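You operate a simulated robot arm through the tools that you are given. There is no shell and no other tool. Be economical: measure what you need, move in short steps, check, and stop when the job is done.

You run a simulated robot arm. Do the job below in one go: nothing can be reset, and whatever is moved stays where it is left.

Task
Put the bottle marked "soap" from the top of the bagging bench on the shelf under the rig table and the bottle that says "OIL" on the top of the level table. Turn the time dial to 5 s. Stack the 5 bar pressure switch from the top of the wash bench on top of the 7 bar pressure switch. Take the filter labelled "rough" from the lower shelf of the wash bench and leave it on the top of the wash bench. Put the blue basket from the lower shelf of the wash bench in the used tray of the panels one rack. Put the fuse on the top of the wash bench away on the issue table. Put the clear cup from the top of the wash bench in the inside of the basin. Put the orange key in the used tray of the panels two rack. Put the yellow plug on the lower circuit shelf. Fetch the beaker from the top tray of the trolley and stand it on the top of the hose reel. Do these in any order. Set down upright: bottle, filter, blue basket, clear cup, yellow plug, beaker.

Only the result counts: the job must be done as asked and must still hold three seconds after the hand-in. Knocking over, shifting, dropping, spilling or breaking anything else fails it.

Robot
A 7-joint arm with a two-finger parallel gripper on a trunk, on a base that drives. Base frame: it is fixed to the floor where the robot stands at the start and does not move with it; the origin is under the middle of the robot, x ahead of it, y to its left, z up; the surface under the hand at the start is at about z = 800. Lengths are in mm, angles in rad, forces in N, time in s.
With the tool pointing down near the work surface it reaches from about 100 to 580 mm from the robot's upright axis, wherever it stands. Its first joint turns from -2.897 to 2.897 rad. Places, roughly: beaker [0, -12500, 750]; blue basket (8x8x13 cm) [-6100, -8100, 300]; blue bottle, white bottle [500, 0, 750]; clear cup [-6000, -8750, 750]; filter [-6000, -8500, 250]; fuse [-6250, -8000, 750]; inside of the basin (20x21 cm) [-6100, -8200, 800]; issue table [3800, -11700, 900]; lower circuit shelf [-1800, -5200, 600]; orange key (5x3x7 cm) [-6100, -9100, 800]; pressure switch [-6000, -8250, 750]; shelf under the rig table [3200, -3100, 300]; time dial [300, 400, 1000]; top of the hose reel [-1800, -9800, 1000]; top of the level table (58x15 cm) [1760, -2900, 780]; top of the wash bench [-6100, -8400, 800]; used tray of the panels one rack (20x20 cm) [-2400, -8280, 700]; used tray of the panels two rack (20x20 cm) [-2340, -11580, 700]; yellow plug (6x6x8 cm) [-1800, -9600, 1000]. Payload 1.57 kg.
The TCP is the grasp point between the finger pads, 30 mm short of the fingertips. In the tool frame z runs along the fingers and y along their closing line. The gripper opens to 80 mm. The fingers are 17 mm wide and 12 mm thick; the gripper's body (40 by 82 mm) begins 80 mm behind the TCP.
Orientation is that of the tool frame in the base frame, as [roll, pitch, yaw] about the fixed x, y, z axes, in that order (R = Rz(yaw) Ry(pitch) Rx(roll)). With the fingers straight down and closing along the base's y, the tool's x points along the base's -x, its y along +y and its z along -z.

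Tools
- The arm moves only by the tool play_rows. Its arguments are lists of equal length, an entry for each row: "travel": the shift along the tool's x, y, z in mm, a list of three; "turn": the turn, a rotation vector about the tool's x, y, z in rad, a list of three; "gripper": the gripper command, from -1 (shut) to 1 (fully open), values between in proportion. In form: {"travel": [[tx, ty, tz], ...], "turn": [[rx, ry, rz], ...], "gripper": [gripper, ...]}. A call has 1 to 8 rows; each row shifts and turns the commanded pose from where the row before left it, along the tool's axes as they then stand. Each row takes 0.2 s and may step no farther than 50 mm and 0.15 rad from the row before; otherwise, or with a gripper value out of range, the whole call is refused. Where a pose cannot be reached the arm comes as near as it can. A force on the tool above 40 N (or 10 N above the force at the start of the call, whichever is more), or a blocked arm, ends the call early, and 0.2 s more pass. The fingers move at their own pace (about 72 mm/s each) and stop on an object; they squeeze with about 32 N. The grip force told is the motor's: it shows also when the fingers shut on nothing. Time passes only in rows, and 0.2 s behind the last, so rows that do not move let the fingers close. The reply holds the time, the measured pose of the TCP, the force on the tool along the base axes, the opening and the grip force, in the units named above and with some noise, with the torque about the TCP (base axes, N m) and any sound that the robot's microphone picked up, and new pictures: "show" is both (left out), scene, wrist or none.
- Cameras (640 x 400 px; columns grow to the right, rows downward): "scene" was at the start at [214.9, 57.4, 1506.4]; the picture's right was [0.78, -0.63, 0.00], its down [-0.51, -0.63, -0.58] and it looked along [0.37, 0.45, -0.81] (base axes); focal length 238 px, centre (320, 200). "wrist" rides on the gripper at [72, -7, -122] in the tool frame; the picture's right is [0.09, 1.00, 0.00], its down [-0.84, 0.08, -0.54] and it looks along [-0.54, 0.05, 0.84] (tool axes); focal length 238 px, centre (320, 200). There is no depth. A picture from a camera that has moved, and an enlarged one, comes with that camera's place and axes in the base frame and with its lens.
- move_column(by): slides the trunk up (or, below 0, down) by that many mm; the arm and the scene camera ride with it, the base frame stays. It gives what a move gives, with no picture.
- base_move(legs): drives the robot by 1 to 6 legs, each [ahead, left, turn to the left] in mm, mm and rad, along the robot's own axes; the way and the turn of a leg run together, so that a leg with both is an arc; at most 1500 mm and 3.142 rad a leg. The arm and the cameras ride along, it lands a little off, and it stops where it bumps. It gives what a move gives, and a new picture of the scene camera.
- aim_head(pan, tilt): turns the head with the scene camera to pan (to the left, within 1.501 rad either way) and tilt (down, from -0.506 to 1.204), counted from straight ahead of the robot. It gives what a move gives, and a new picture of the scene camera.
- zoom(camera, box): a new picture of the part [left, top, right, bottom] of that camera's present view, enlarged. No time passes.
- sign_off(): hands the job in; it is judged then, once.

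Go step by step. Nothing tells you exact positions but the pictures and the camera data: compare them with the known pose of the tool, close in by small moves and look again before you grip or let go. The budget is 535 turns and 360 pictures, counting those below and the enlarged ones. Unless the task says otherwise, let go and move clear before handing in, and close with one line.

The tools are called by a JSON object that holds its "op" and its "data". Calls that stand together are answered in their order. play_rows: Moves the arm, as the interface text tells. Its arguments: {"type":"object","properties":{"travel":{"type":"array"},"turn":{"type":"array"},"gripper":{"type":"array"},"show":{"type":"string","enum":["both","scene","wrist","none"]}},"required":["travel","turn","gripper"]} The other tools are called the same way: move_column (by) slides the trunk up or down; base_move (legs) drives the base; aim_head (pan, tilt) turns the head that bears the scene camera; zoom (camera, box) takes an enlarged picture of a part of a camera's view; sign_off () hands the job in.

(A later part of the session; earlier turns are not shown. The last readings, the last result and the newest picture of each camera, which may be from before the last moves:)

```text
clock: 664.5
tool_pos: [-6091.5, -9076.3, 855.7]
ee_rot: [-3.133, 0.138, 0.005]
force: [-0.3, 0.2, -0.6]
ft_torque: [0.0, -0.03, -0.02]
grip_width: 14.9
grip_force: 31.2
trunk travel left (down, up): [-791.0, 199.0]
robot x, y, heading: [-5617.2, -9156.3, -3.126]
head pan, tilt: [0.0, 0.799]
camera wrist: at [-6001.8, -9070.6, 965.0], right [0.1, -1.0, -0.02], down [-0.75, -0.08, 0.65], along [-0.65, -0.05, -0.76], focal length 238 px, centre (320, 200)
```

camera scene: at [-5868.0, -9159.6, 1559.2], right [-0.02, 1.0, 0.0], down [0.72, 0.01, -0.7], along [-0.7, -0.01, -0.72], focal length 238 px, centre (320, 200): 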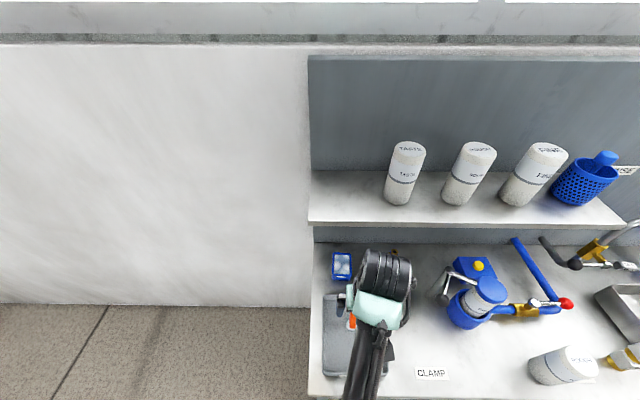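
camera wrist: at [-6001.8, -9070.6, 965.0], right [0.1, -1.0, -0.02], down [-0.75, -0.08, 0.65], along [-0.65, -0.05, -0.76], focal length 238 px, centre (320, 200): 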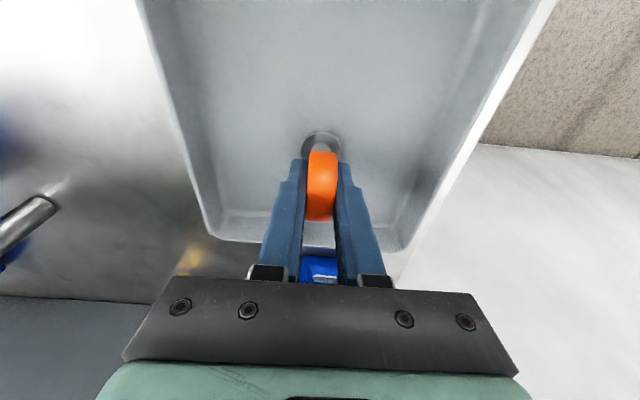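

Gripped on the ring (15 mm). I lift with the column and check that it follows.

{"op": "move_column", "data": {"by": 190}}

{"op": "base_move", "data": {"legs": [[-600, 0, 0]]}}

{"op": "zoom", "data": {"camera": "wrist", "box": [0, 0, 640, 400]}}

```text
clock: 666.6
tool_pos: [-6091.1, -9075.1, 1044.2]
ee_rot: [-3.134, 0.139, 0.006]
force: [0.2, 0.9, -1.2]
ft_torque: [-0.02, 0.0, 0.0]
grip_width: 15.4
grip_force: 31.2
trunk travel left (down, up): [-981.0, 9.0]
robot x, y, heading: [-5614.2, -9157.0, -3.125]
head pan, tilt: [0.0, 0.799]
```

```text
clock: 670.0
tool_pos: [-5490.0, -9065.6, 1043.8]
ee_rot: [-3.134, 0.137, 0.0]
force: [-0.4, -0.3, 0.1]
ft_torque: [0.01, -0.02, 0.01]
grip_width: 15.3
grip_force: 31.4
trunk travel left (down, up): [-981.0, 9.0]
robot x, y, heading: [-5016.1, -9147.5, -3.129]
head pan, tilt: [0.0, 0.799]
camera scene: at [-5267.9, -9150.7, 1749.1], right [-0.01, 1.0, 0.0], down [0.72, 0.01, -0.7], along [-0.7, -0.01, -0.72], focal length 238 px, centre (320, 200)
```

scene: 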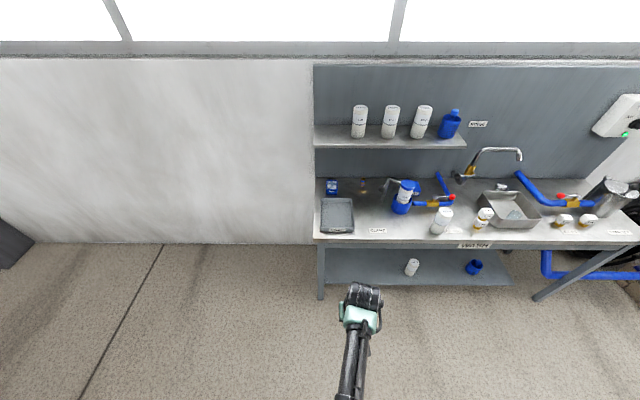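

```text
1.00 times, centred on (320, 200) of wrist (not enlarged: the box is as wide or as high as the picture)
camera zoom: at [-5401.1, -9061.1, 1154.8], right [0.09, -1.0, -0.02], down [-0.75, -0.08, 0.65], along [-0.65, -0.04, -0.76], focal length 238 px, centre (320, 200)
```

zoom: 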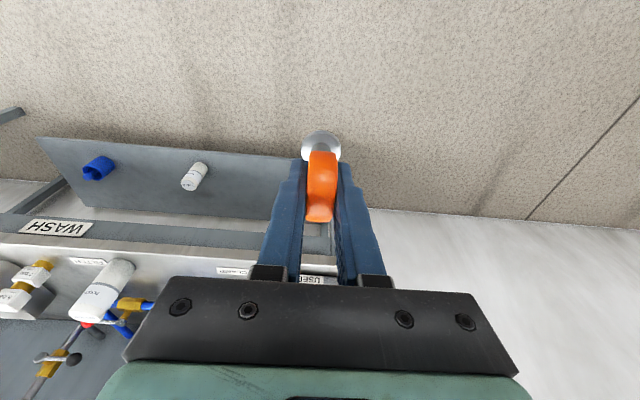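

{"op": "base_move", "data": {"legs": [[0, 1450, 0], [0, 0, 1.56], [0, 1450, 0], [0, 1450, 0], [0, 550, 0]]}}

{"op": "aim_head", "data": {"pan": -0.7, "tilt": 0.6}}

```text
clock: 697.2
tool_pos: [-1620.6, -10955.7, 1045.1]
ee_rot: [-3.135, 0.14, 1.581]
force: [1.2, 0.2, -0.2]
ft_torque: [-0.02, -0.02, 0.02]
grip_width: 15.1
grip_force: 30.9
trunk travel left (down, up): [-981.0, 9.0]
robot x, y, heading: [-1541.1, -10482.7, -1.548]
head pan, tilt: [0.0, 0.799]
camera scene: at [-1537.7, -10731.1, 1749.2], right [-1.0, -0.02, 0.0], down [-0.01, 0.72, -0.7], along [0.01, -0.7, -0.72], focal length 238 px, centre (320, 200)
```

scene: 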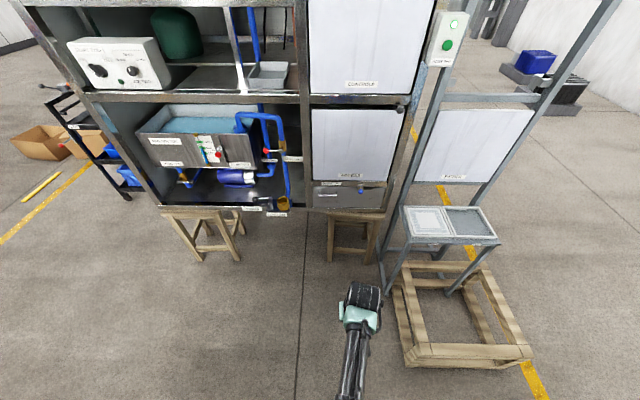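

```text
clock: 698.3
tool_pos: [-1619.7, -10956.7, 1043.6]
ee_rot: [-3.135, 0.139, 1.579]
force: [0.0, 0.1, -0.2]
ft_torque: [0.0, 0.01, 0.02]
grip_width: 15.0
grip_force: 31.5
trunk travel left (down, up): [-981.0, 9.0]
robot x, y, heading: [-1543.3, -10480.0, -1.55]
head pan, tilt: [-0.7, 0.6]
camera scene: at [-1594.3, -10719.3, 1766.1], right [-0.78, 0.63, 0.0], down [0.35, 0.44, -0.82], along [-0.52, -0.64, -0.57], focal length 238 px, centre (320, 200)
```

scene: 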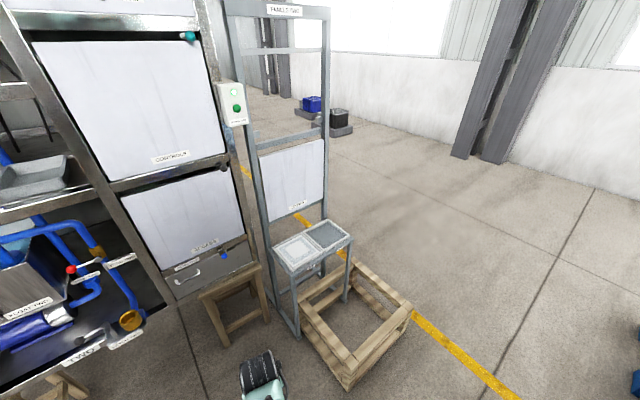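

{"op": "zoom", "data": {"camera": "scene", "box": [250, 205, 370, 295]}}

```text
4.44 times, centred on (310, 250) of scene
camera zoom: at [-1594.3, -10719.3, 1766.1], right [-0.78, 0.63, 0.0], down [0.35, 0.44, -0.82], along [-0.52, -0.64, -0.57], focal length 1058 px, centre (364, -22)
```

zoom: 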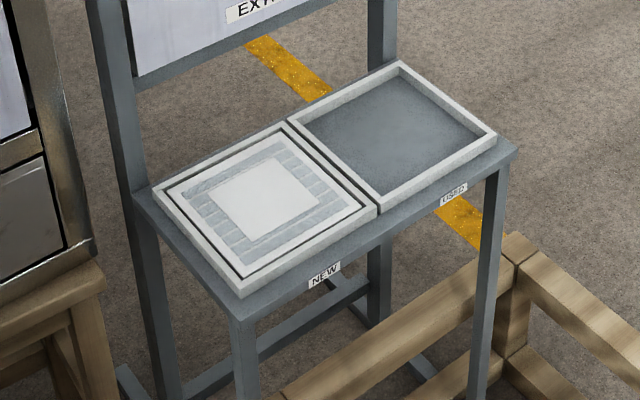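

{"op": "base_move", "data": {"legs": [[0, 0, -1.59], [0, 920, 0]]}}

{"op": "aim_head", "data": {"pan": 0.15, "tilt": 0.8}}

```text
clock: 706.8
tool_pos: [-2019.6, -11267.9, 1041.4]
ee_rot: [3.119, 0.138, -0.017]
force: [0.1, -0.3, -0.5]
ft_torque: [0.01, -0.01, -0.02]
grip_width: 15.0
grip_force: 30.9
trunk travel left (down, up): [-981.0, 9.0]
robot x, y, heading: [-1545.1, -11380.1, 3.137]
head pan, tilt: [-0.7, 0.6]
stopped in leg 2: the robot was blocked; the commanded pose is now the measured one
camera scene: at [-1785.4, -11278.6, 1763.6], right [0.65, 0.76, -0.02], down [0.43, -0.39, -0.81], along [-0.63, 0.52, -0.58], focal length 238 px, centre (320, 200)
```

scene: 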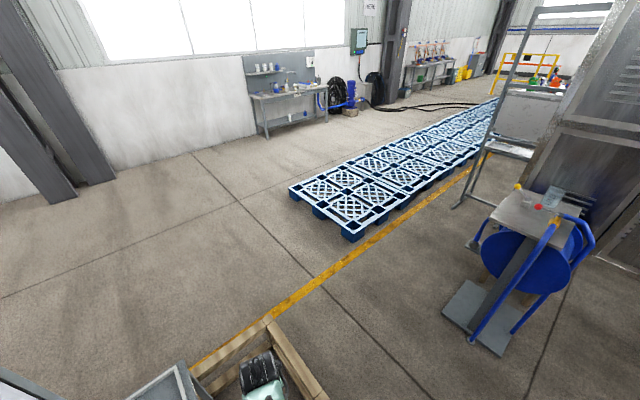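

```text
clock: 708.0
tool_pos: [-2019.9, -11269.1, 1040.8]
ee_rot: [3.117, 0.137, -0.016]
force: [0.3, 0.4, 0.0]
ft_torque: [0.01, -0.03, 0.0]
grip_width: 15.2
grip_force: 30.8
trunk travel left (down, up): [-981.0, 9.0]
robot x, y, heading: [-1547.1, -11382.2, 3.136]
head pan, tilt: [0.15, 0.799]
camera scene: at [-1797.6, -11348.0, 1748.6], right [-0.15, 0.99, -0.03], down [0.71, 0.08, -0.7], along [-0.69, -0.12, -0.71], focal length 238 px, centre (320, 200)
```

scene: 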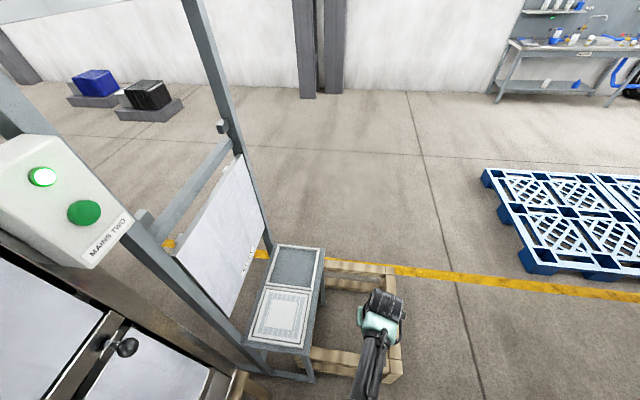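

{"op": "base_move", "data": {"legs": [[0, -110, 0]]}}

```text
clock: 709.1
tool_pos: [-2018.0, -11184.8, 1044.1]
ee_rot: [-3.133, 0.14, -0.012]
force: [0.8, 0.0, -0.4]
ft_torque: [0.01, 0.01, -0.01]
grip_width: 15.4
grip_force: 30.9
trunk travel left (down, up): [-981.0, 9.0]
robot x, y, heading: [-1549.2, -11272.0, 3.137]
head pan, tilt: [0.15, 0.799]
camera scene: at [-1795.8, -11285.1, 1749.3], right [-0.15, 0.99, 0.0], down [0.71, 0.11, -0.7], along [-0.69, -0.1, -0.72], focal length 238 px, centre (320, 200)
```

scene: 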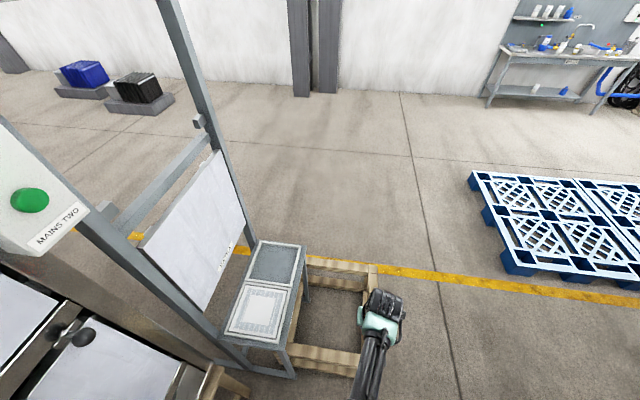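

{"op": "base_move", "data": {"legs": [[300, 0, 0]]}}

{"op": "play_rows", "data": {"travel": [[0, 47, 0], [0, 47, 0], [0, 47, 0], [0, 47, 0], [0, 47, 0], [0, 47, 0], [0, 47, 0], [0, 0, 0]], "turn": [[0, 0, 0], [0, 0, 0], [0, 0, 0], [0, 0, 0], [0, 0, 0], [0, 0, 0], [0, 0, 0], [0, 0, 0]], "gripper": [-0.8, -0.8, -0.8, -0.8, -0.8, -0.8, -0.8, -0.8], "show": "wrist"}}

```text
clock: 711.2
tool_pos: [-2316.8, -11187.4, 1044.9]
ee_rot: [-3.135, 0.141, -0.004]
force: [-0.4, 0.2, 0.2]
ft_torque: [0.01, -0.01, -0.02]
grip_width: 15.1
grip_force: 31.0
trunk travel left (down, up): [-981.0, 9.0]
robot x, y, heading: [-1843.1, -11275.9, -3.137]
head pan, tilt: [0.15, 0.799]
camera scene: at [-2092.4, -11285.6, 1749.4], right [-0.15, 0.99, 0.0], down [0.71, 0.11, -0.7], along [-0.69, -0.11, -0.72], focal length 238 px, centre (320, 200)
```

scene: 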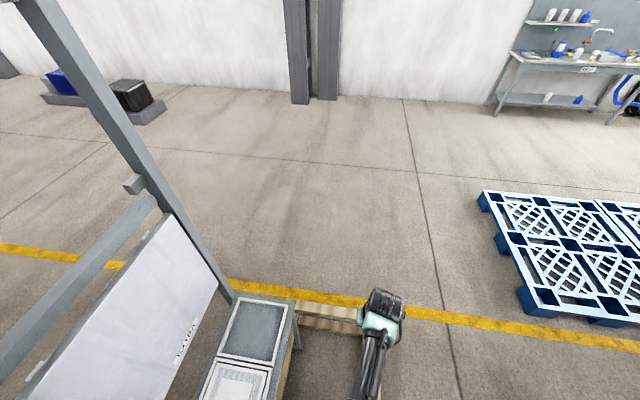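

```text
clock: 713.0
tool_pos: [-2321.5, -11517.0, 1043.3]
ee_rot: [-3.137, 0.141, -0.008]
force: [-0.2, 0.6, -0.4]
ft_torque: [0.02, 0.0, -0.01]
grip_width: 15.3
grip_force: 30.8
trunk travel left (down, up): [-981.0, 9.0]
robot x, y, heading: [-1841.1, -11273.1, -3.137]
head pan, tilt: [0.15, 0.799]
camera wrist: at [-2231.3, -11512.8, 1154.4], right [0.08, -1.0, -0.02], down [-0.75, -0.08, 0.65], along [-0.65, -0.04, -0.76], focal length 238 px, centre (320, 200)
```

wrist: 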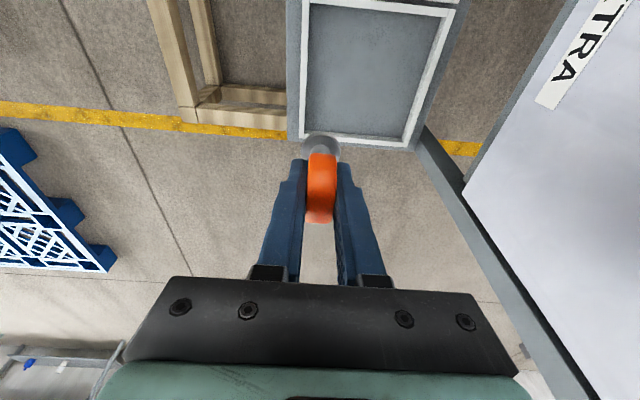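

{"op": "play_rows", "data": {"travel": [[-5, 0, -40], [-5, 0, -40], [-5, 0, -35], [0, 30, 0], [-10, 25, 0], [0, 0, 0]], "turn": [[0, 0, 0], [0, 0, 0], [0, 0, 0], [0, 0, 0], [0, 0, 0], [0, 0, 0]], "gripper": [-0.8, -0.8, -0.8, -0.8, -0.8, -0.8], "show": "none"}}

{"op": "move_column", "data": {"by": -300}}

{"op": "zoom", "data": {"camera": "wrist", "box": [0, 0, 640, 400]}}

```text
clock: 714.4
tool_pos: [-2328.9, -11572.4, 1159.1]
ee_rot: [-3.136, 0.138, -0.007]
force: [0.4, 0.2, -1.8]
ft_torque: [0.0, -0.04, 0.03]
grip_width: 15.1
grip_force: 30.2
trunk travel left (down, up): [-981.0, 9.0]
robot x, y, heading: [-1840.4, -11267.5, -3.131]
head pan, tilt: [0.15, 0.799]
```

```text
clock: 717.4
tool_pos: [-2328.5, -11571.8, 858.5]
ee_rot: [-3.135, 0.139, -0.005]
force: [-0.8, -1.0, 0.0]
ft_torque: [-0.01, -0.01, -0.02]
grip_width: 15.2
grip_force: 30.8
trunk travel left (down, up): [-681.0, 309.0]
robot x, y, heading: [-1841.5, -11271.1, -3.138]
head pan, tilt: [0.15, 0.799]
```

```text
1.00 times, centred on (320, 200) of wrist (not enlarged: the box is as wide or as high as the picture)
camera zoom: at [-2239.3, -11567.2, 969.0], right [0.08, -1.0, -0.02], down [-0.75, -0.08, 0.65], along [-0.65, -0.04, -0.76], focal length 238 px, centre (320, 200)
```

zoom: 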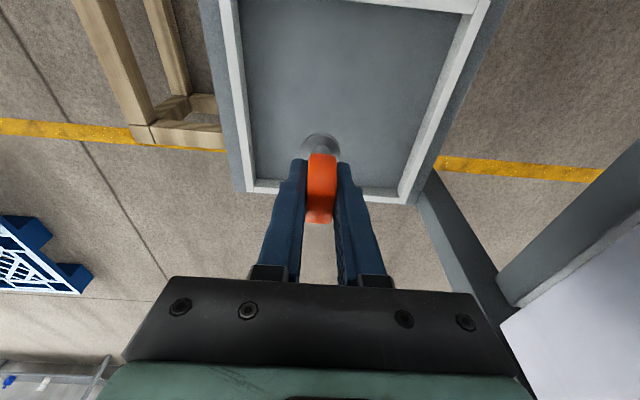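

{"op": "move_column", "data": {"by": -80}}

{"op": "play_rows", "data": {"travel": [[0.7, 0, 5], [0.7, 0, 5], [0, 0, 0]], "turn": [[0, 0, 0], [0, 0, 0], [0, 0, 0]], "gripper": [-0.8, -0.8, -0.8], "show": "wrist"}}

```text
clock: 718.6
tool_pos: [-2329.7, -11571.3, 778.3]
ee_rot: [-3.136, 0.139, -0.006]
force: [0.2, 0.0, -0.7]
ft_torque: [0.02, 0.0, 0.02]
grip_width: 15.0
grip_force: 30.8
trunk travel left (down, up): [-601.0, 389.0]
robot x, y, heading: [-1842.7, -11273.1, -3.138]
head pan, tilt: [0.15, 0.799]
```

```text
clock: 719.4
tool_pos: [-2327.8, -11571.7, 768.7]
ee_rot: [-3.134, 0.139, -0.006]
force: [-0.3, -0.6, 0.1]
ft_torque: [-0.01, -0.01, -0.01]
grip_width: 15.4
grip_force: 31.0
trunk travel left (down, up): [-601.0, 389.0]
robot x, y, heading: [-1843.0, -11271.1, -3.139]
head pan, tilt: [0.15, 0.799]
camera wrist: at [-2239.3, -11567.6, 878.4], right [0.08, -1.0, -0.02], down [-0.75, -0.08, 0.65], along [-0.65, -0.04, -0.76], focal length 238 px, centre (320, 200)
```

wrist: 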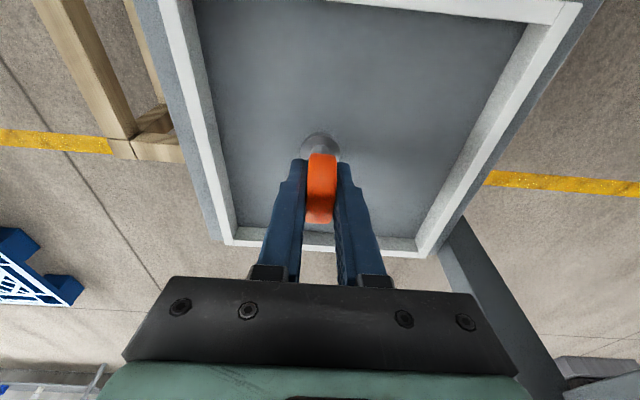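

{"op": "play_rows", "data": {"travel": [[0.6, 0, 4], [0.6, 0, 4], [0.6, 0, 4], [0, 0, 0]], "turn": [[0, 0, 0], [0, 0, 0], [0, 0, 0], [0, 0, 0]], "gripper": [-0.8, -0.8, -0.8, -0.8], "show": "none"}}

{"op": "play_rows", "data": {"travel": [[0.6, 0, 4], [0.6, 0, 4], [0, 0, 0]], "turn": [[0, 0, 0], [0, 0, 0], [0, 0, 0]], "gripper": [-0.8, -0.8, -0.8], "show": "wrist"}}

```text
clock: 720.4
tool_pos: [-2328.6, -11570.3, 757.3]
ee_rot: [-3.134, 0.137, -0.006]
force: [-0.6, -1.0, -0.4]
ft_torque: [0.02, 0.0, 0.01]
grip_width: 15.2
grip_force: 31.4
trunk travel left (down, up): [-601.0, 389.0]
robot x, y, heading: [-1840.1, -11274.3, -3.139]
head pan, tilt: [0.15, 0.799]
```

```text
clock: 721.2
tool_pos: [-2328.8, -11571.6, 749.4]
ee_rot: [-3.137, 0.138, -0.006]
force: [1.0, 0.0, 3.8]
ft_torque: [-0.02, -0.09, 0.02]
grip_width: 15.2
grip_force: 30.6
trunk travel left (down, up): [-601.0, 389.0]
robot x, y, heading: [-1841.4, -11269.6, -3.139]
head pan, tilt: [0.15, 0.799]
camera wrist: at [-2239.0, -11567.6, 860.1], right [0.08, -1.0, -0.02], down [-0.75, -0.08, 0.65], along [-0.65, -0.04, -0.76], focal length 238 px, centre (320, 200)
```

wrist: 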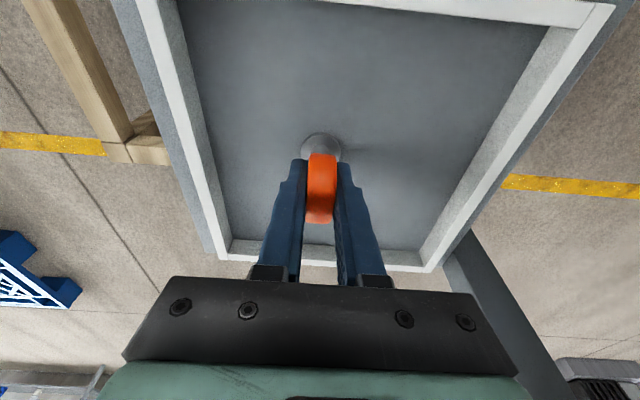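

Touching the tray floor. I release and lift away.

{"op": "play_rows", "data": {"travel": [[0, 0, 0], [0, 0, 0], [0, 0, 0], [-3, 0, -25], [-5, 0, -40], [-5, 0, -45], [-5, 0, -45]], "turn": [[0, 0, 0], [0, 0, 0], [0, 0, 0], [0, 0, 0], [0, 0, 0], [0, 0, 0], [0, 0, 0]], "gripper": [-0.4, 0, 0.2, 0.2, 0.2, 0.2, 0.2], "show": "wrist"}}

```text
clock: 722.8
tool_pos: [-2320.8, -11572.6, 904.0]
ee_rot: [-3.133, 0.138, -0.005]
force: [0.1, 0.1, 0.4]
ft_torque: [0.02, 0.02, 0.04]
grip_width: 48.0
grip_force: 0.1
trunk travel left (down, up): [-601.0, 389.0]
robot x, y, heading: [-1842.3, -11275.0, -3.137]
head pan, tilt: [0.15, 0.799]
camera wrist: at [-2232.2, -11569.0, 1014.6], right [0.09, -1.0, -0.02], down [-0.75, -0.08, 0.65], along [-0.65, -0.04, -0.76], focal length 238 px, centre (320, 200)
```

wrist: 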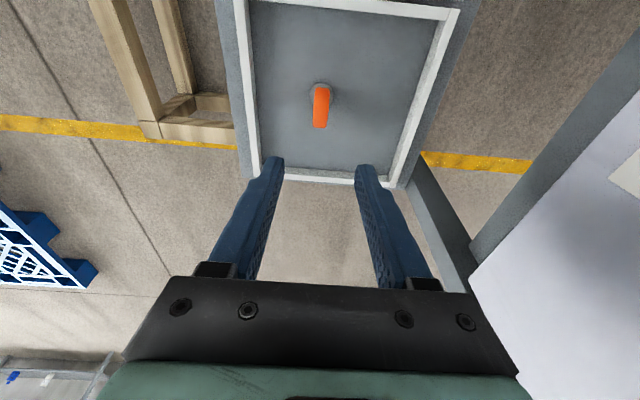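

{"op": "play_rows", "data": {"travel": [[0, -48, 0], [0, -48, 0], [0, -48, 0], [0, -48, 0], [0, -48, 0], [0, -48, 0], [0, 0, 0]], "turn": [[0, 0, 0], [0, 0, 0], [0, 0, 0], [0, 0, 0], [0, 0, 0], [0, 0, 0], [0, 0, 0]], "gripper": [1, 1, 1, 1, 1, 1, 1], "show": "none"}}

{"op": "base_move", "data": {"legs": [[0, -720, 0], [1400, 0, 0], [1400, 0, 0], [450, 0, 0], [0, -1100, 0], [0, -1100, 0]]}}

{"op": "aim_head", "data": {"pan": 0.0, "tilt": 0.8}}

```text
clock: 724.4
tool_pos: [-2321.7, -11282.3, 905.1]
ee_rot: [-3.135, 0.14, -0.006]
force: [0.1, 0.1, -0.6]
ft_torque: [0.01, -0.03, 0.02]
grip_width: 80.0
grip_force: 0.0
trunk travel left (down, up): [-601.0, 389.0]
robot x, y, heading: [-1843.5, -11272.4, -3.136]
head pan, tilt: [0.15, 0.799]
```

```text
clock: 754.3
tool_pos: [-5638.1, -8443.1, 905.5]
ee_rot: [-3.135, 0.14, -0.01]
force: [-0.1, 0.8, 0.0]
ft_torque: [-0.02, 0.01, -0.01]
grip_width: 79.8
grip_force: 0.1
trunk travel left (down, up): [-601.0, 389.0]
robot x, y, heading: [-5156.4, -8436.7, -3.138]
head pan, tilt: [0.15, 0.799]
camera scene: at [-5409.8, -8446.7, 1369.2], right [-0.15, 0.99, 0.0], down [0.71, 0.11, -0.7], along [-0.69, -0.11, -0.72], focal length 238 px, centre (320, 200)
```

scene: 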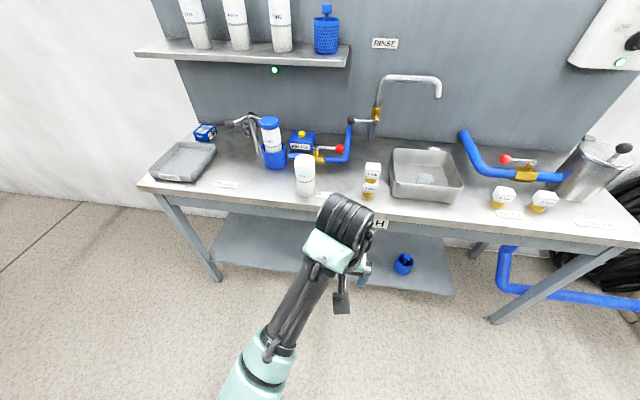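

```text
clock: 755.0
tool_pos: [-5639.6, -8443.9, 906.0]
ee_rot: [-3.134, 0.138, -0.01]
force: [-0.1, 0.2, 0.1]
ft_torque: [0.01, 0.0, -0.02]
grip_width: 79.9
grip_force: 0.0
trunk travel left (down, up): [-601.0, 389.0]
robot x, y, heading: [-5159.7, -8436.1, -3.143]
head pan, tilt: [0.0, 0.799]
camera scene: at [-5410.7, -8435.0, 1369.2], right [0.0, 1.0, 0.0], down [0.72, 0.0, -0.7], along [-0.7, 0.0, -0.72], focal length 238 px, centre (320, 200)
```

scene: 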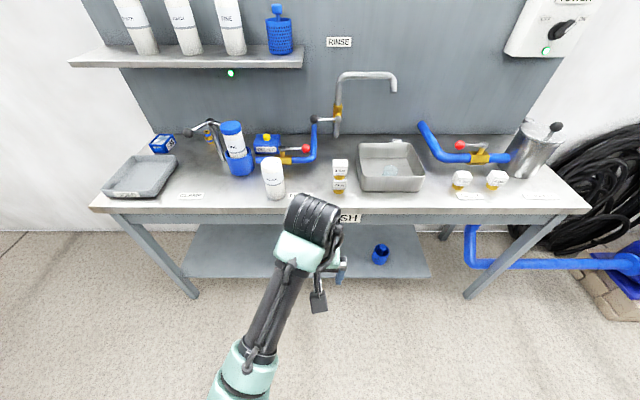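

{"op": "move_column", "data": {"by": -400}}

{"op": "play_rows", "data": {"travel": [[0, 0, 0], [0, 0, 0], [0, 0, 0], [0, 0, 0], [0, 0, 0], [0, 0, 0], [0, 0, 0]], "turn": [[0, -0.136, 0], [0, -0.136, 0], [0, -0.136, 0], [0, -0.136, 0], [0, -0.136, 0], [0, -0.136, 0], [0, -0.136, 0]], "gripper": [0.5, 0.5, 0.5, 0.5, 0.5, 0.5, 0.5], "show": "none"}}

{"op": "base_move", "data": {"legs": [[0, -321, 0], [230, 0, 0]]}}

{"op": "zoom", "data": {"camera": "wrist", "box": [0, 0, 640, 400]}}

```text
clock: 758.8
tool_pos: [-5639.1, -8443.0, 506.7]
ee_rot: [-3.136, 0.14, -0.008]
force: [1.1, -0.1, -0.4]
ft_torque: [0.0, 0.0, 0.0]
grip_width: 79.9
grip_force: 0.1
trunk travel left (down, up): [-201.0, 789.0]
robot x, y, heading: [-5160.4, -8434.5, -3.14]
head pan, tilt: [0.0, 0.799]
```

```text
clock: 760.4
tool_pos: [-5637.6, -8444.6, 506.1]
ee_rot: [-3.129, 1.092, 0.002]
force: [0.0, -0.2, -0.8]
ft_torque: [0.0, 0.0, 0.02]
grip_width: 59.9
grip_force: 0.1
trunk travel left (down, up): [-201.0, 789.0]
robot x, y, heading: [-5157.0, -8436.2, -3.141]
head pan, tilt: [0.0, 0.799]
```

```text
clock: 763.9
tool_pos: [-5867.8, -8120.3, 506.2]
ee_rot: [-3.128, 1.09, 0.006]
force: [0.4, 0.2, -0.1]
ft_torque: [0.03, -0.02, 0.01]
grip_width: 60.0
grip_force: 0.1
trunk travel left (down, up): [-201.0, 789.0]
robot x, y, heading: [-5389.2, -8113.1, -3.137]
head pan, tilt: [0.0, 0.799]
camera scene: at [-5640.2, -8110.4, 969.3], right [0.0, 1.0, 0.0], down [0.72, 0.0, -0.7], along [-0.7, 0.0, -0.72], focal length 238 px, centre (320, 200)
```

scene: 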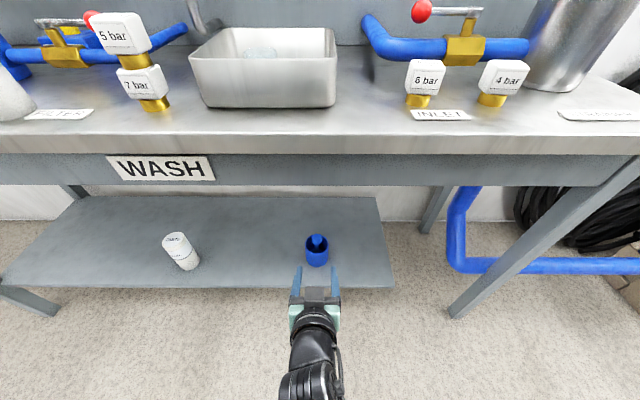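

```text
1.00 times, centred on (320, 200) of wrist (not enlarged: the box is as wide or as high as the picture)
camera zoom: at [-5725.9, -8115.7, 498.0], right [0.03, -1.0, -0.09], down [0.09, -0.08, 0.99], along [-0.99, -0.04, 0.09], focal length 238 px, centre (320, 200)
```

zoom: 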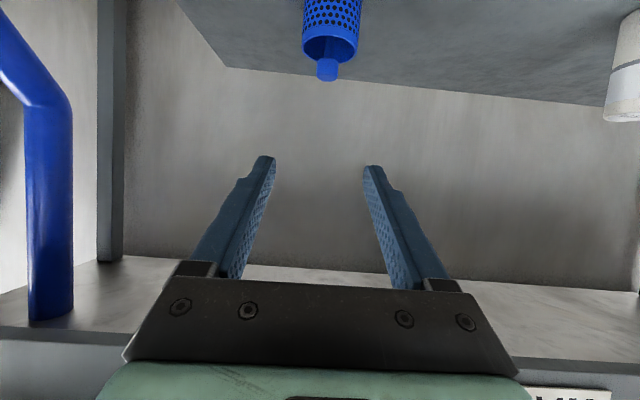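

{"op": "move_column", "data": {"by": -152}}

{"op": "base_move", "data": {"legs": [[110, 0, 0]]}}

{"op": "zoom", "data": {"camera": "wrist", "box": [0, 0, 640, 400]}}

```text
clock: 765.7
tool_pos: [-5869.1, -8120.1, 352.5]
ee_rot: [-3.127, 1.091, 0.006]
force: [0.7, 0.0, 0.6]
ft_torque: [0.03, 0.01, 0.01]
grip_width: 59.9
grip_force: 0.1
trunk travel left (down, up): [-49.0, 941.0]
robot x, y, heading: [-5386.8, -8111.6, -3.14]
head pan, tilt: [0.0, 0.799]
```

```text
clock: 766.9
tool_pos: [-5978.2, -8119.2, 354.5]
ee_rot: [-3.128, 1.089, 0.003]
force: [0.0, 0.0, -0.7]
ft_torque: [0.01, 0.01, -0.01]
grip_width: 60.3
grip_force: 0.0
trunk travel left (down, up): [-49.0, 941.0]
robot x, y, heading: [-5498.1, -8109.2, -3.141]
head pan, tilt: [0.0, 0.799]
camera scene: at [-5749.5, -8110.8, 817.3], right [0.0, 1.0, 0.0], down [0.72, 0.0, -0.7], along [-0.7, 0.0, -0.72], focal length 238 px, centre (320, 200)
```

scene: 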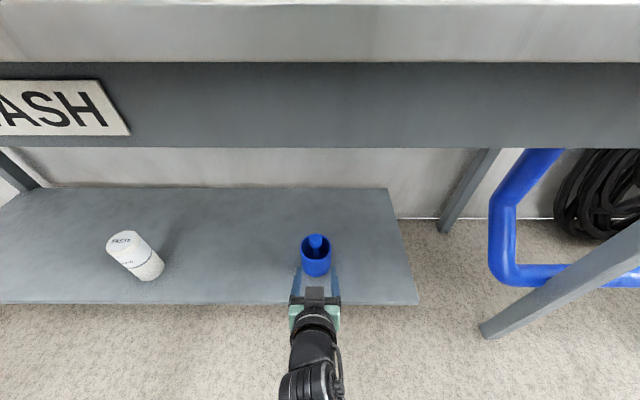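

```text
1.00 times, centred on (320, 200) of wrist (not enlarged: the box is as wide or as high as the picture)
camera zoom: at [-5835.2, -8116.2, 346.1], right [0.03, -1.0, -0.09], down [0.09, -0.08, 0.99], along [-0.99, -0.04, 0.09], focal length 238 px, centre (320, 200)
```

zoom: 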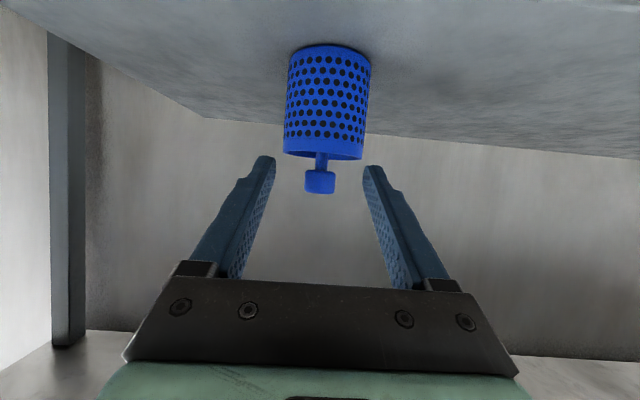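

{"op": "play_rows", "data": {"travel": [[-17.4, 2.4, 37.7], [-17.4, 2.3, 37.7], [0, 0, 0]], "turn": [[0, 0, 0], [0, 0, 0], [0, 0, 0]], "gripper": [0.5, 0.5, 0.5], "show": "wrist"}}

```text
clock: 767.7
tool_pos: [-6061.5, -8124.8, 349.6]
ee_rot: [-3.126, 1.092, 0.007]
force: [-0.4, -1.1, -0.1]
ft_torque: [0.0, 0.01, -0.03]
grip_width: 60.2
grip_force: 0.1
trunk travel left (down, up): [-49.0, 941.0]
robot x, y, heading: [-5500.6, -8111.5, -3.133]
head pan, tilt: [0.0, 0.799]
camera wrist: at [-5918.9, -8119.8, 342.3], right [0.03, -1.0, -0.09], down [0.09, -0.08, 0.99], along [-0.99, -0.04, 0.09], focal length 238 px, centre (320, 200)
```

wrist: 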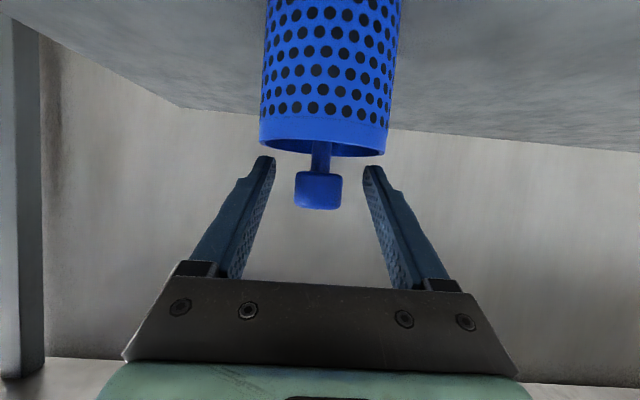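

{"op": "play_rows", "data": {"travel": [[-1.8, 0, 3.5], [0, 0, 0], [0, 0, 0], [0, 0, 0], [0, 0, 0]], "turn": [[0, 0, 0], [0, 0, 0], [0, 0, 0], [0, 0, 0], [0, 0, 0]], "gripper": [0.5, 0, -0.6, -0.6, -0.6], "show": "wrist"}}

```text
clock: 768.9
tool_pos: [-6063.5, -8124.1, 350.4]
ee_rot: [-3.127, 1.09, 0.007]
force: [-0.1, 0.0, 0.4]
ft_torque: [-0.01, 0.01, 0.01]
grip_width: 29.0
grip_force: 32.0
trunk travel left (down, up): [-49.0, 941.0]
robot x, y, heading: [-5494.9, -8113.7, -3.138]
head pan, tilt: [0.0, 0.799]
camera wrist: at [-5922.2, -8120.0, 342.3], right [0.03, -1.0, -0.09], down [0.09, -0.08, 0.99], along [-0.99, -0.04, 0.09], focal length 238 px, centre (320, 200)
```

wrist: 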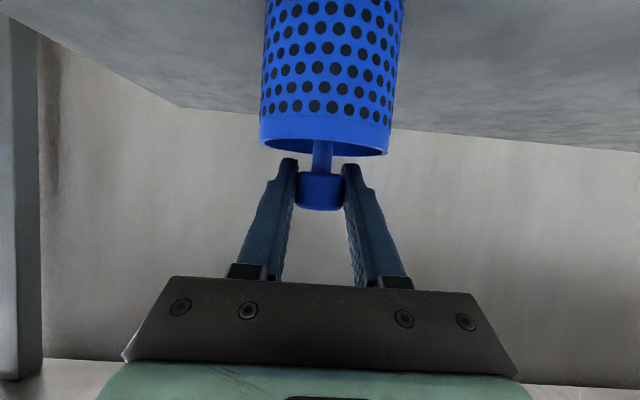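

Knob gripped (29 mm). Lift with the column, then check.

{"op": "move_column", "data": {"by": 60}}

{"op": "base_move", "data": {"legs": [[-500, 0, 0]]}}

{"op": "zoom", "data": {"camera": "wrist", "box": [0, 0, 640, 400]}}

```text
clock: 769.9
tool_pos: [-6064.8, -8124.3, 409.5]
ee_rot: [-3.127, 1.092, 0.004]
force: [-0.4, -0.6, -1.3]
ft_torque: [-0.01, 0.03, 0.0]
grip_width: 28.9
grip_force: 32.1
trunk travel left (down, up): [-109.0, 881.0]
robot x, y, heading: [-5496.5, -8116.4, -3.139]
head pan, tilt: [0.0, 0.799]
```

```text
clock: 772.8
tool_pos: [-5561.8, -8125.1, 409.5]
ee_rot: [-3.128, 1.09, 0.012]
force: [-0.2, 0.3, -0.8]
ft_torque: [0.0, -0.01, -0.01]
grip_width: 29.0
grip_force: 31.7
trunk travel left (down, up): [-109.0, 881.0]
robot x, y, heading: [-4996.8, -8105.5, -3.125]
head pan, tilt: [0.0, 0.799]
camera scene: at [-5246.4, -8108.9, 877.2], right [-0.01, 1.0, 0.0], down [0.72, 0.01, -0.7], along [-0.7, -0.01, -0.72], focal length 238 px, centre (320, 200)
```

scene: 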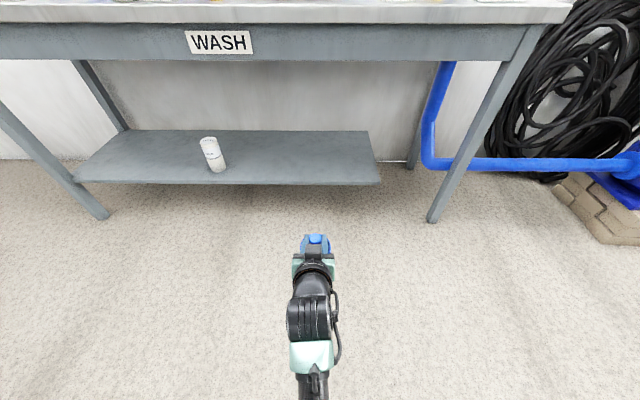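

```text
1.00 times, centred on (320, 200) of wrist (not enlarged: the box is as wide or as high as the picture)
camera zoom: at [-5418.9, -8119.4, 402.3], right [0.04, -1.0, -0.09], down [0.09, -0.08, 0.99], along [-0.99, -0.05, 0.09], focal length 238 px, centre (320, 200)
```

zoom: 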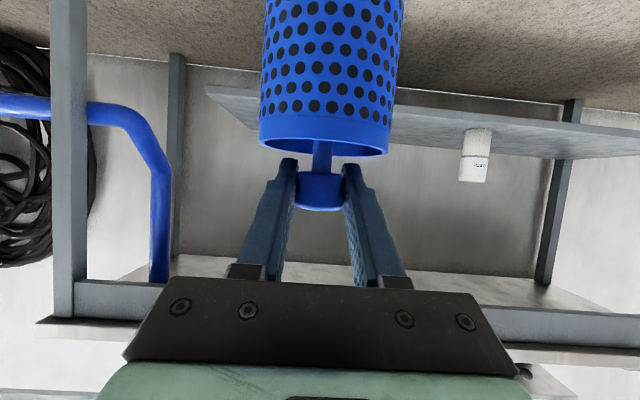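

{"op": "move_column", "data": {"by": 400}}

{"op": "move_column", "data": {"by": 190}}

{"op": "base_move", "data": {"legs": [[0, 1250, 0], [0, 1200, 0], [0, 0, 1.557], [0, 1450, 0], [0, 1450, 0], [0, 1450, 0]]}}

```text
clock: 776.7
tool_pos: [-5561.9, -8123.8, 809.6]
ee_rot: [-3.126, 1.091, 0.011]
force: [-0.4, -0.5, -0.9]
ft_torque: [0.0, -0.01, 0.01]
grip_width: 29.0
grip_force: 32.1
trunk travel left (down, up): [-509.0, 481.0]
robot x, y, heading: [-4994.6, -8109.9, -3.132]
head pan, tilt: [0.0, 0.799]
```

```text
clock: 778.7
tool_pos: [-5561.0, -8125.3, 1001.1]
ee_rot: [-3.128, 1.09, 0.011]
force: [0.2, -1.0, -2.1]
ft_torque: [-0.02, 0.0, 0.0]
grip_width: 28.8
grip_force: 32.2
trunk travel left (down, up): [-699.0, 291.0]
robot x, y, heading: [-4995.5, -8109.5, -3.131]
head pan, tilt: [0.0, 0.799]
```

```text
clock: 814.5
tool_pos: [-713.7, -11139.7, 999.2]
ee_rot: [-3.127, 1.091, 1.562]
force: [0.0, 0.3, -0.5]
ft_torque: [0.0, -0.01, -0.01]
grip_width: 28.7
grip_force: 32.3
trunk travel left (down, up): [-699.0, 291.0]
robot x, y, heading: [-719.3, -10566.0, -1.581]
head pan, tilt: [0.0, 0.799]
camera scene: at [-722.0, -10821.7, 1467.2], right [-1.0, 0.01, 0.0], down [0.01, 0.72, -0.7], along [-0.01, -0.7, -0.72], focal length 238 px, centre (320, 200)
```

scene: 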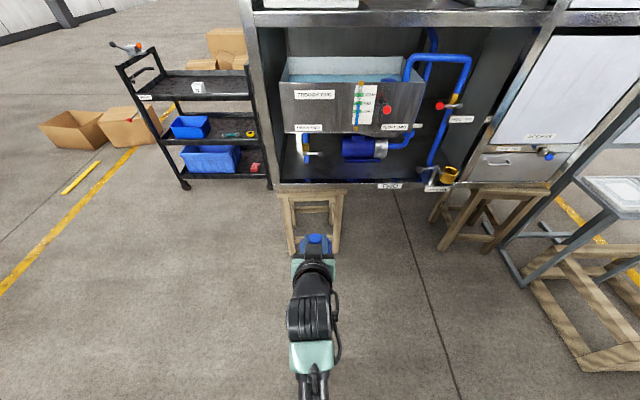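

{"op": "base_move", "data": {"legs": [[0, 1040, 0.011], [-1500, 0, 0], [-1500, 0, 0], [-90, 0, 0], [0, -1350, 0], [0, -700, 0]]}}

{"op": "aim_head", "data": {"pan": -0.4, "tilt": 0.6}}

```text
clock: 844.5
tool_pos: [-1652.2, -8054.9, 999.7]
ee_rot: [-3.127, 1.09, 1.587]
force: [-0.7, -0.1, -0.2]
ft_torque: [0.01, 0.01, 0.04]
grip_width: 28.8
grip_force: 32.1
trunk travel left (down, up): [-699.0, 291.0]
robot x, y, heading: [-1670.7, -7491.4, -1.557]
head pan, tilt: [0.0, 0.799]
camera scene: at [-1669.6, -7738.4, 1467.2], right [-1.0, -0.01, 0.0], down [-0.01, 0.72, -0.7], along [0.01, -0.7, -0.72], focal length 238 px, centre (320, 200)
```

scene: 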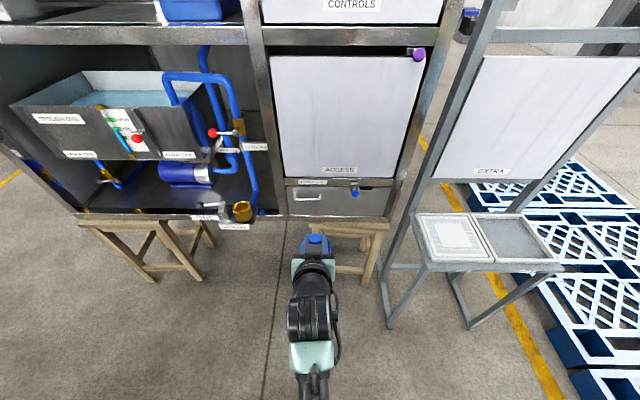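

```text
clock: 845.4
tool_pos: [-1652.1, -8055.5, 1000.5]
ee_rot: [-3.128, 1.09, 1.587]
force: [-0.3, -1.6, -1.3]
ft_torque: [0.02, -0.01, 0.02]
grip_width: 28.7
grip_force: 31.9
trunk travel left (down, up): [-699.0, 291.0]
robot x, y, heading: [-1672.2, -7487.5, -1.555]
head pan, tilt: [-0.4, 0.6]
camera scene: at [-1703.6, -7739.7, 1484.0], right [-0.93, 0.37, 0.0], down [0.21, 0.52, -0.82], along [-0.31, -0.76, -0.57], focal length 238 px, centre (320, 200)
```

scene: 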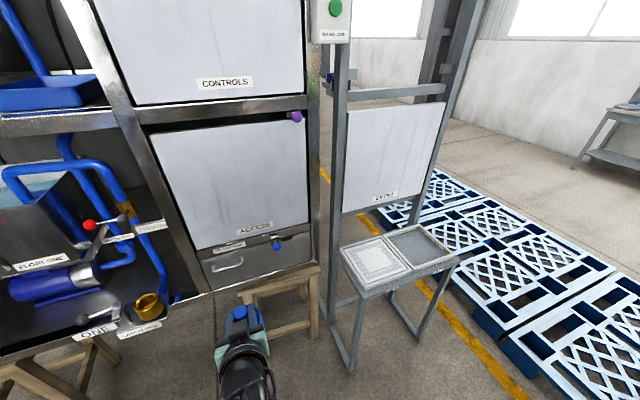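

{"op": "base_move", "data": {"legs": [[0, -740, -0.016], [140, 0, 0]]}}

{"op": "aim_head", "data": {"pan": 0.0, "tilt": 0.8}}

{"op": "zoom", "data": {"camera": "wrist", "box": [0, 0, 640, 400]}}

```text
clock: 850.4
tool_pos: [-2409.5, -8201.9, 999.3]
ee_rot: [-3.128, 1.09, 1.569]
force: [-0.3, -0.7, -1.3]
ft_torque: [-0.01, -0.01, 0.01]
grip_width: 28.8
grip_force: 32.1
trunk travel left (down, up): [-699.0, 291.0]
robot x, y, heading: [-2421.1, -7633.2, -1.573]
head pan, tilt: [-0.4, 0.6]
camera scene: at [-2456.8, -7885.7, 1483.9], right [-0.92, 0.39, 0.0], down [0.22, 0.52, -0.82], along [-0.32, -0.76, -0.57], focal length 238 px, centre (320, 200)
```

scene: 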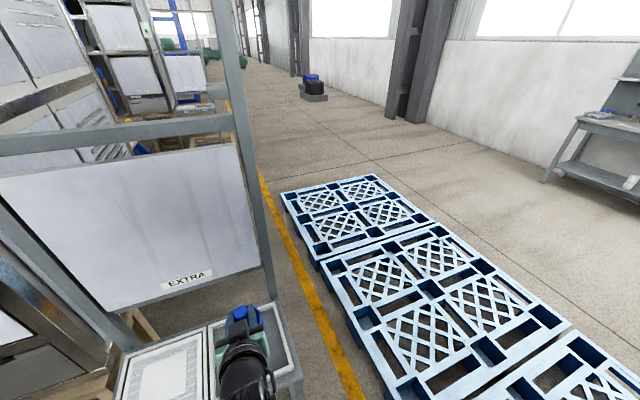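

```text
clock: 851.3
tool_pos: [-2411.1, -8200.5, 1000.0]
ee_rot: [-3.126, 1.091, 1.568]
force: [0.3, 0.3, -0.5]
ft_torque: [-0.03, 0.03, 0.0]
grip_width: 28.9
grip_force: 32.0
trunk travel left (down, up): [-699.0, 291.0]
robot x, y, heading: [-2419.4, -7636.0, -1.575]
head pan, tilt: [0.0, 0.799]
camera scene: at [-2422.5, -7884.3, 1467.2], right [-1.0, 0.0, 0.0], down [0.0, 0.72, -0.7], along [0.0, -0.7, -0.72], focal length 238 px, centre (320, 200)
```

scene: 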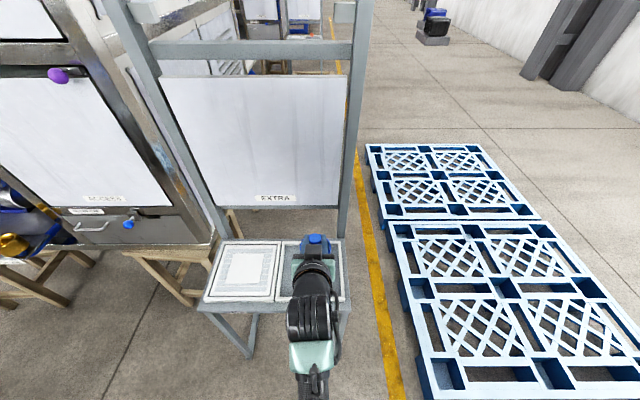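

```text
1.00 times, centred on (320, 200) of wrist (not enlarged: the box is as wide or as high as the picture)
camera zoom: at [-2414.5, -8061.3, 992.2], right [1.0, 0.03, -0.09], down [0.09, 0.09, 0.99], along [0.04, -1.0, 0.09], focal length 238 px, centre (320, 200)
```

zoom: 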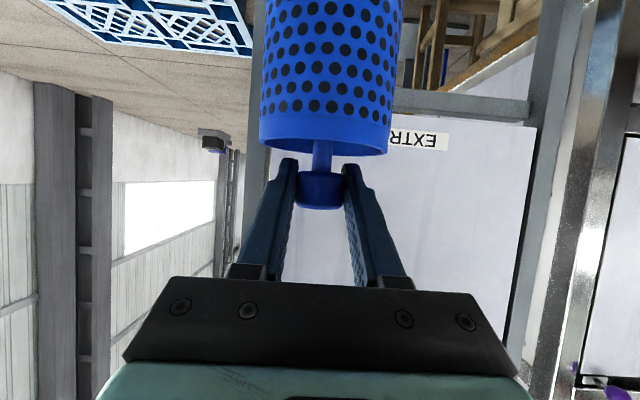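

{"op": "base_move", "data": {"legs": [[88, 17, 0]]}}

{"op": "move_column", "data": {"by": -120}}

{"op": "zoom", "data": {"camera": "wrist", "box": [0, 0, 640, 400]}}

```text
clock: 852.4
tool_pos: [-2392.4, -8289.2, 999.0]
ee_rot: [-3.128, 1.089, 1.57]
force: [-0.4, 0.3, -2.0]
ft_torque: [0.0, -0.03, -0.02]
grip_width: 28.9
grip_force: 31.7
trunk travel left (down, up): [-699.0, 291.0]
robot x, y, heading: [-2406.6, -7719.6, -1.572]
head pan, tilt: [0.0, 0.799]
camera scene: at [-2405.1, -7972.1, 1467.1], right [-1.0, 0.0, 0.0], down [0.0, 0.72, -0.7], along [0.0, -0.7, -0.72], focal length 238 px, centre (320, 200)
```

scene: 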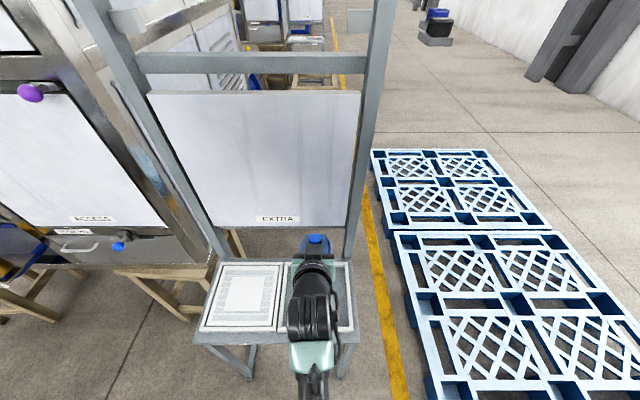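

```text
clock: 853.9
tool_pos: [-2393.4, -8288.3, 879.2]
ee_rot: [-3.129, 1.091, 1.573]
force: [0.2, -0.6, -0.2]
ft_torque: [0.03, -0.02, 0.03]
grip_width: 28.7
grip_force: 32.3
trunk travel left (down, up): [-579.0, 411.0]
robot x, y, heading: [-2407.9, -7724.0, -1.577]
head pan, tilt: [0.0, 0.799]
```

```text
1.00 times, centred on (320, 200) of wrist (not enlarged: the box is as wide or as high as the picture)
camera zoom: at [-2397.0, -8148.6, 872.3], right [1.0, 0.03, -0.09], down [0.09, 0.09, 0.99], along [0.04, -1.0, 0.09], focal length 238 px, centre (320, 200)
```

zoom: 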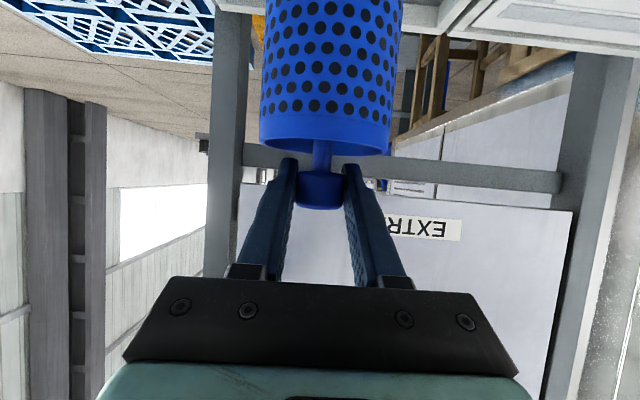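

{"op": "move_column", "data": {"by": -48}}

{"op": "play_rows", "data": {"travel": [[3.5, 0, 1.8], [2.7, 0, 1.4], [0, 0, 0]], "turn": [[0, 0, 0], [0, 0, 0], [0, 0, 0]], "gripper": [-0.6, -0.6, -0.6], "show": "scene"}}

```text
clock: 854.8
tool_pos: [-2393.8, -8288.5, 831.4]
ee_rot: [-3.127, 1.092, 1.573]
force: [-0.4, -0.2, -0.3]
ft_torque: [0.02, 0.02, -0.02]
grip_width: 28.7
grip_force: 31.7
trunk travel left (down, up): [-531.0, 459.0]
robot x, y, heading: [-2403.5, -7720.3, -1.569]
head pan, tilt: [0.0, 0.799]
```

```text
clock: 855.6
tool_pos: [-2392.9, -8289.3, 824.7]
ee_rot: [-3.128, 1.092, 1.57]
force: [-0.4, 0.4, 0.0]
ft_torque: [-0.02, 0.04, 0.01]
grip_width: 29.0
grip_force: 32.2
trunk travel left (down, up): [-531.0, 459.0]
robot x, y, heading: [-2401.9, -7720.2, -1.57]
head pan, tilt: [0.0, 0.799]
camera scene: at [-2405.2, -7971.5, 1299.2], right [-1.0, 0.0, 0.0], down [0.0, 0.72, -0.7], along [0.0, -0.7, -0.72], focal length 238 px, centre (320, 200)
```

scene: 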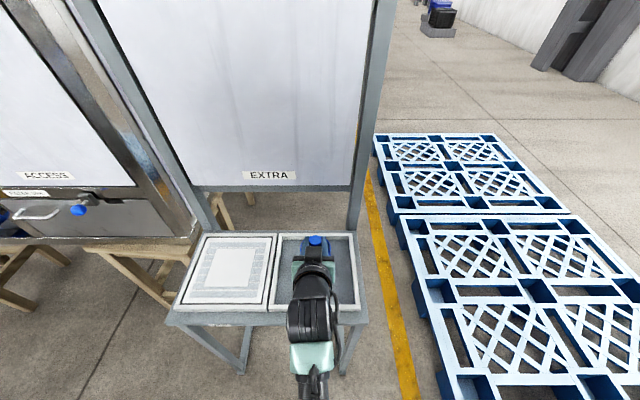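

{"op": "play_rows", "data": {"travel": [[2.7, 0, 1.4], [2.7, 0, 1.4], [0, 0, 0]], "turn": [[0, 0, 0], [0, 0, 0], [0, 0, 0]], "gripper": [-0.6, -0.6, -0.6], "show": "none"}}

{"op": "play_rows", "data": {"travel": [[2.7, 0, 1.4], [2.7, 0, 1.4], [0, 0, 0]], "turn": [[0, 0, 0], [0, 0, 0], [0, 0, 0]], "gripper": [-0.6, -0.6, -0.6], "show": "none"}}

```text
clock: 856.4
tool_pos: [-2393.1, -8288.7, 819.3]
ee_rot: [-3.128, 1.092, 1.572]
force: [0.0, -0.7, -1.2]
ft_torque: [0.0, -0.01, -0.01]
grip_width: 28.7
grip_force: 32.2
trunk travel left (down, up): [-531.0, 459.0]
robot x, y, heading: [-2405.6, -7721.2, -1.574]
head pan, tilt: [0.0, 0.799]
```

```text
clock: 857.2
tool_pos: [-2394.3, -8289.4, 813.1]
ee_rot: [-3.128, 1.089, 1.568]
force: [-0.5, -0.1, -0.3]
ft_torque: [0.02, 0.01, 0.02]
grip_width: 29.0
grip_force: 32.3
trunk travel left (down, up): [-531.0, 459.0]
robot x, y, heading: [-2408.0, -7720.6, -1.574]
head pan, tilt: [0.0, 0.799]
```

{"op": "play_rows", "data": {"travel": [[2.7, 0, 1.4], [2.7, 0, 1.4], [0, 0, 0]], "turn": [[0, 0, 0], [0, 0, 0], [0, 0, 0]], "gripper": [-0.6, -0.6, -0.6], "show": "wrist"}}

```text
clock: 858.0
tool_pos: [-2393.6, -8288.7, 810.1]
ee_rot: [-3.128, 1.099, 1.571]
force: [-0.4, -0.2, 14.7]
ft_torque: [0.43, -0.19, 0.01]
grip_width: 28.7
grip_force: 32.3
trunk travel left (down, up): [-531.0, 459.0]
robot x, y, heading: [-2404.5, -7721.5, -1.573]
head pan, tilt: [0.0, 0.799]
camera wrist: at [-2397.5, -8149.2, 801.4], right [1.0, 0.03, -0.09], down [0.08, 0.1, 0.99], along [0.04, -0.99, 0.1], focal length 238 px, centre (320, 200)
```

wrist: 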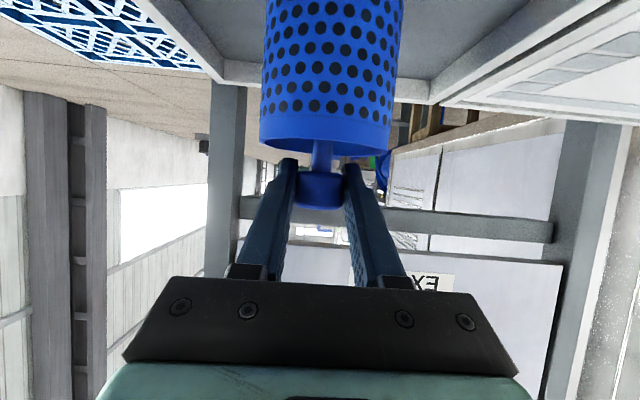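

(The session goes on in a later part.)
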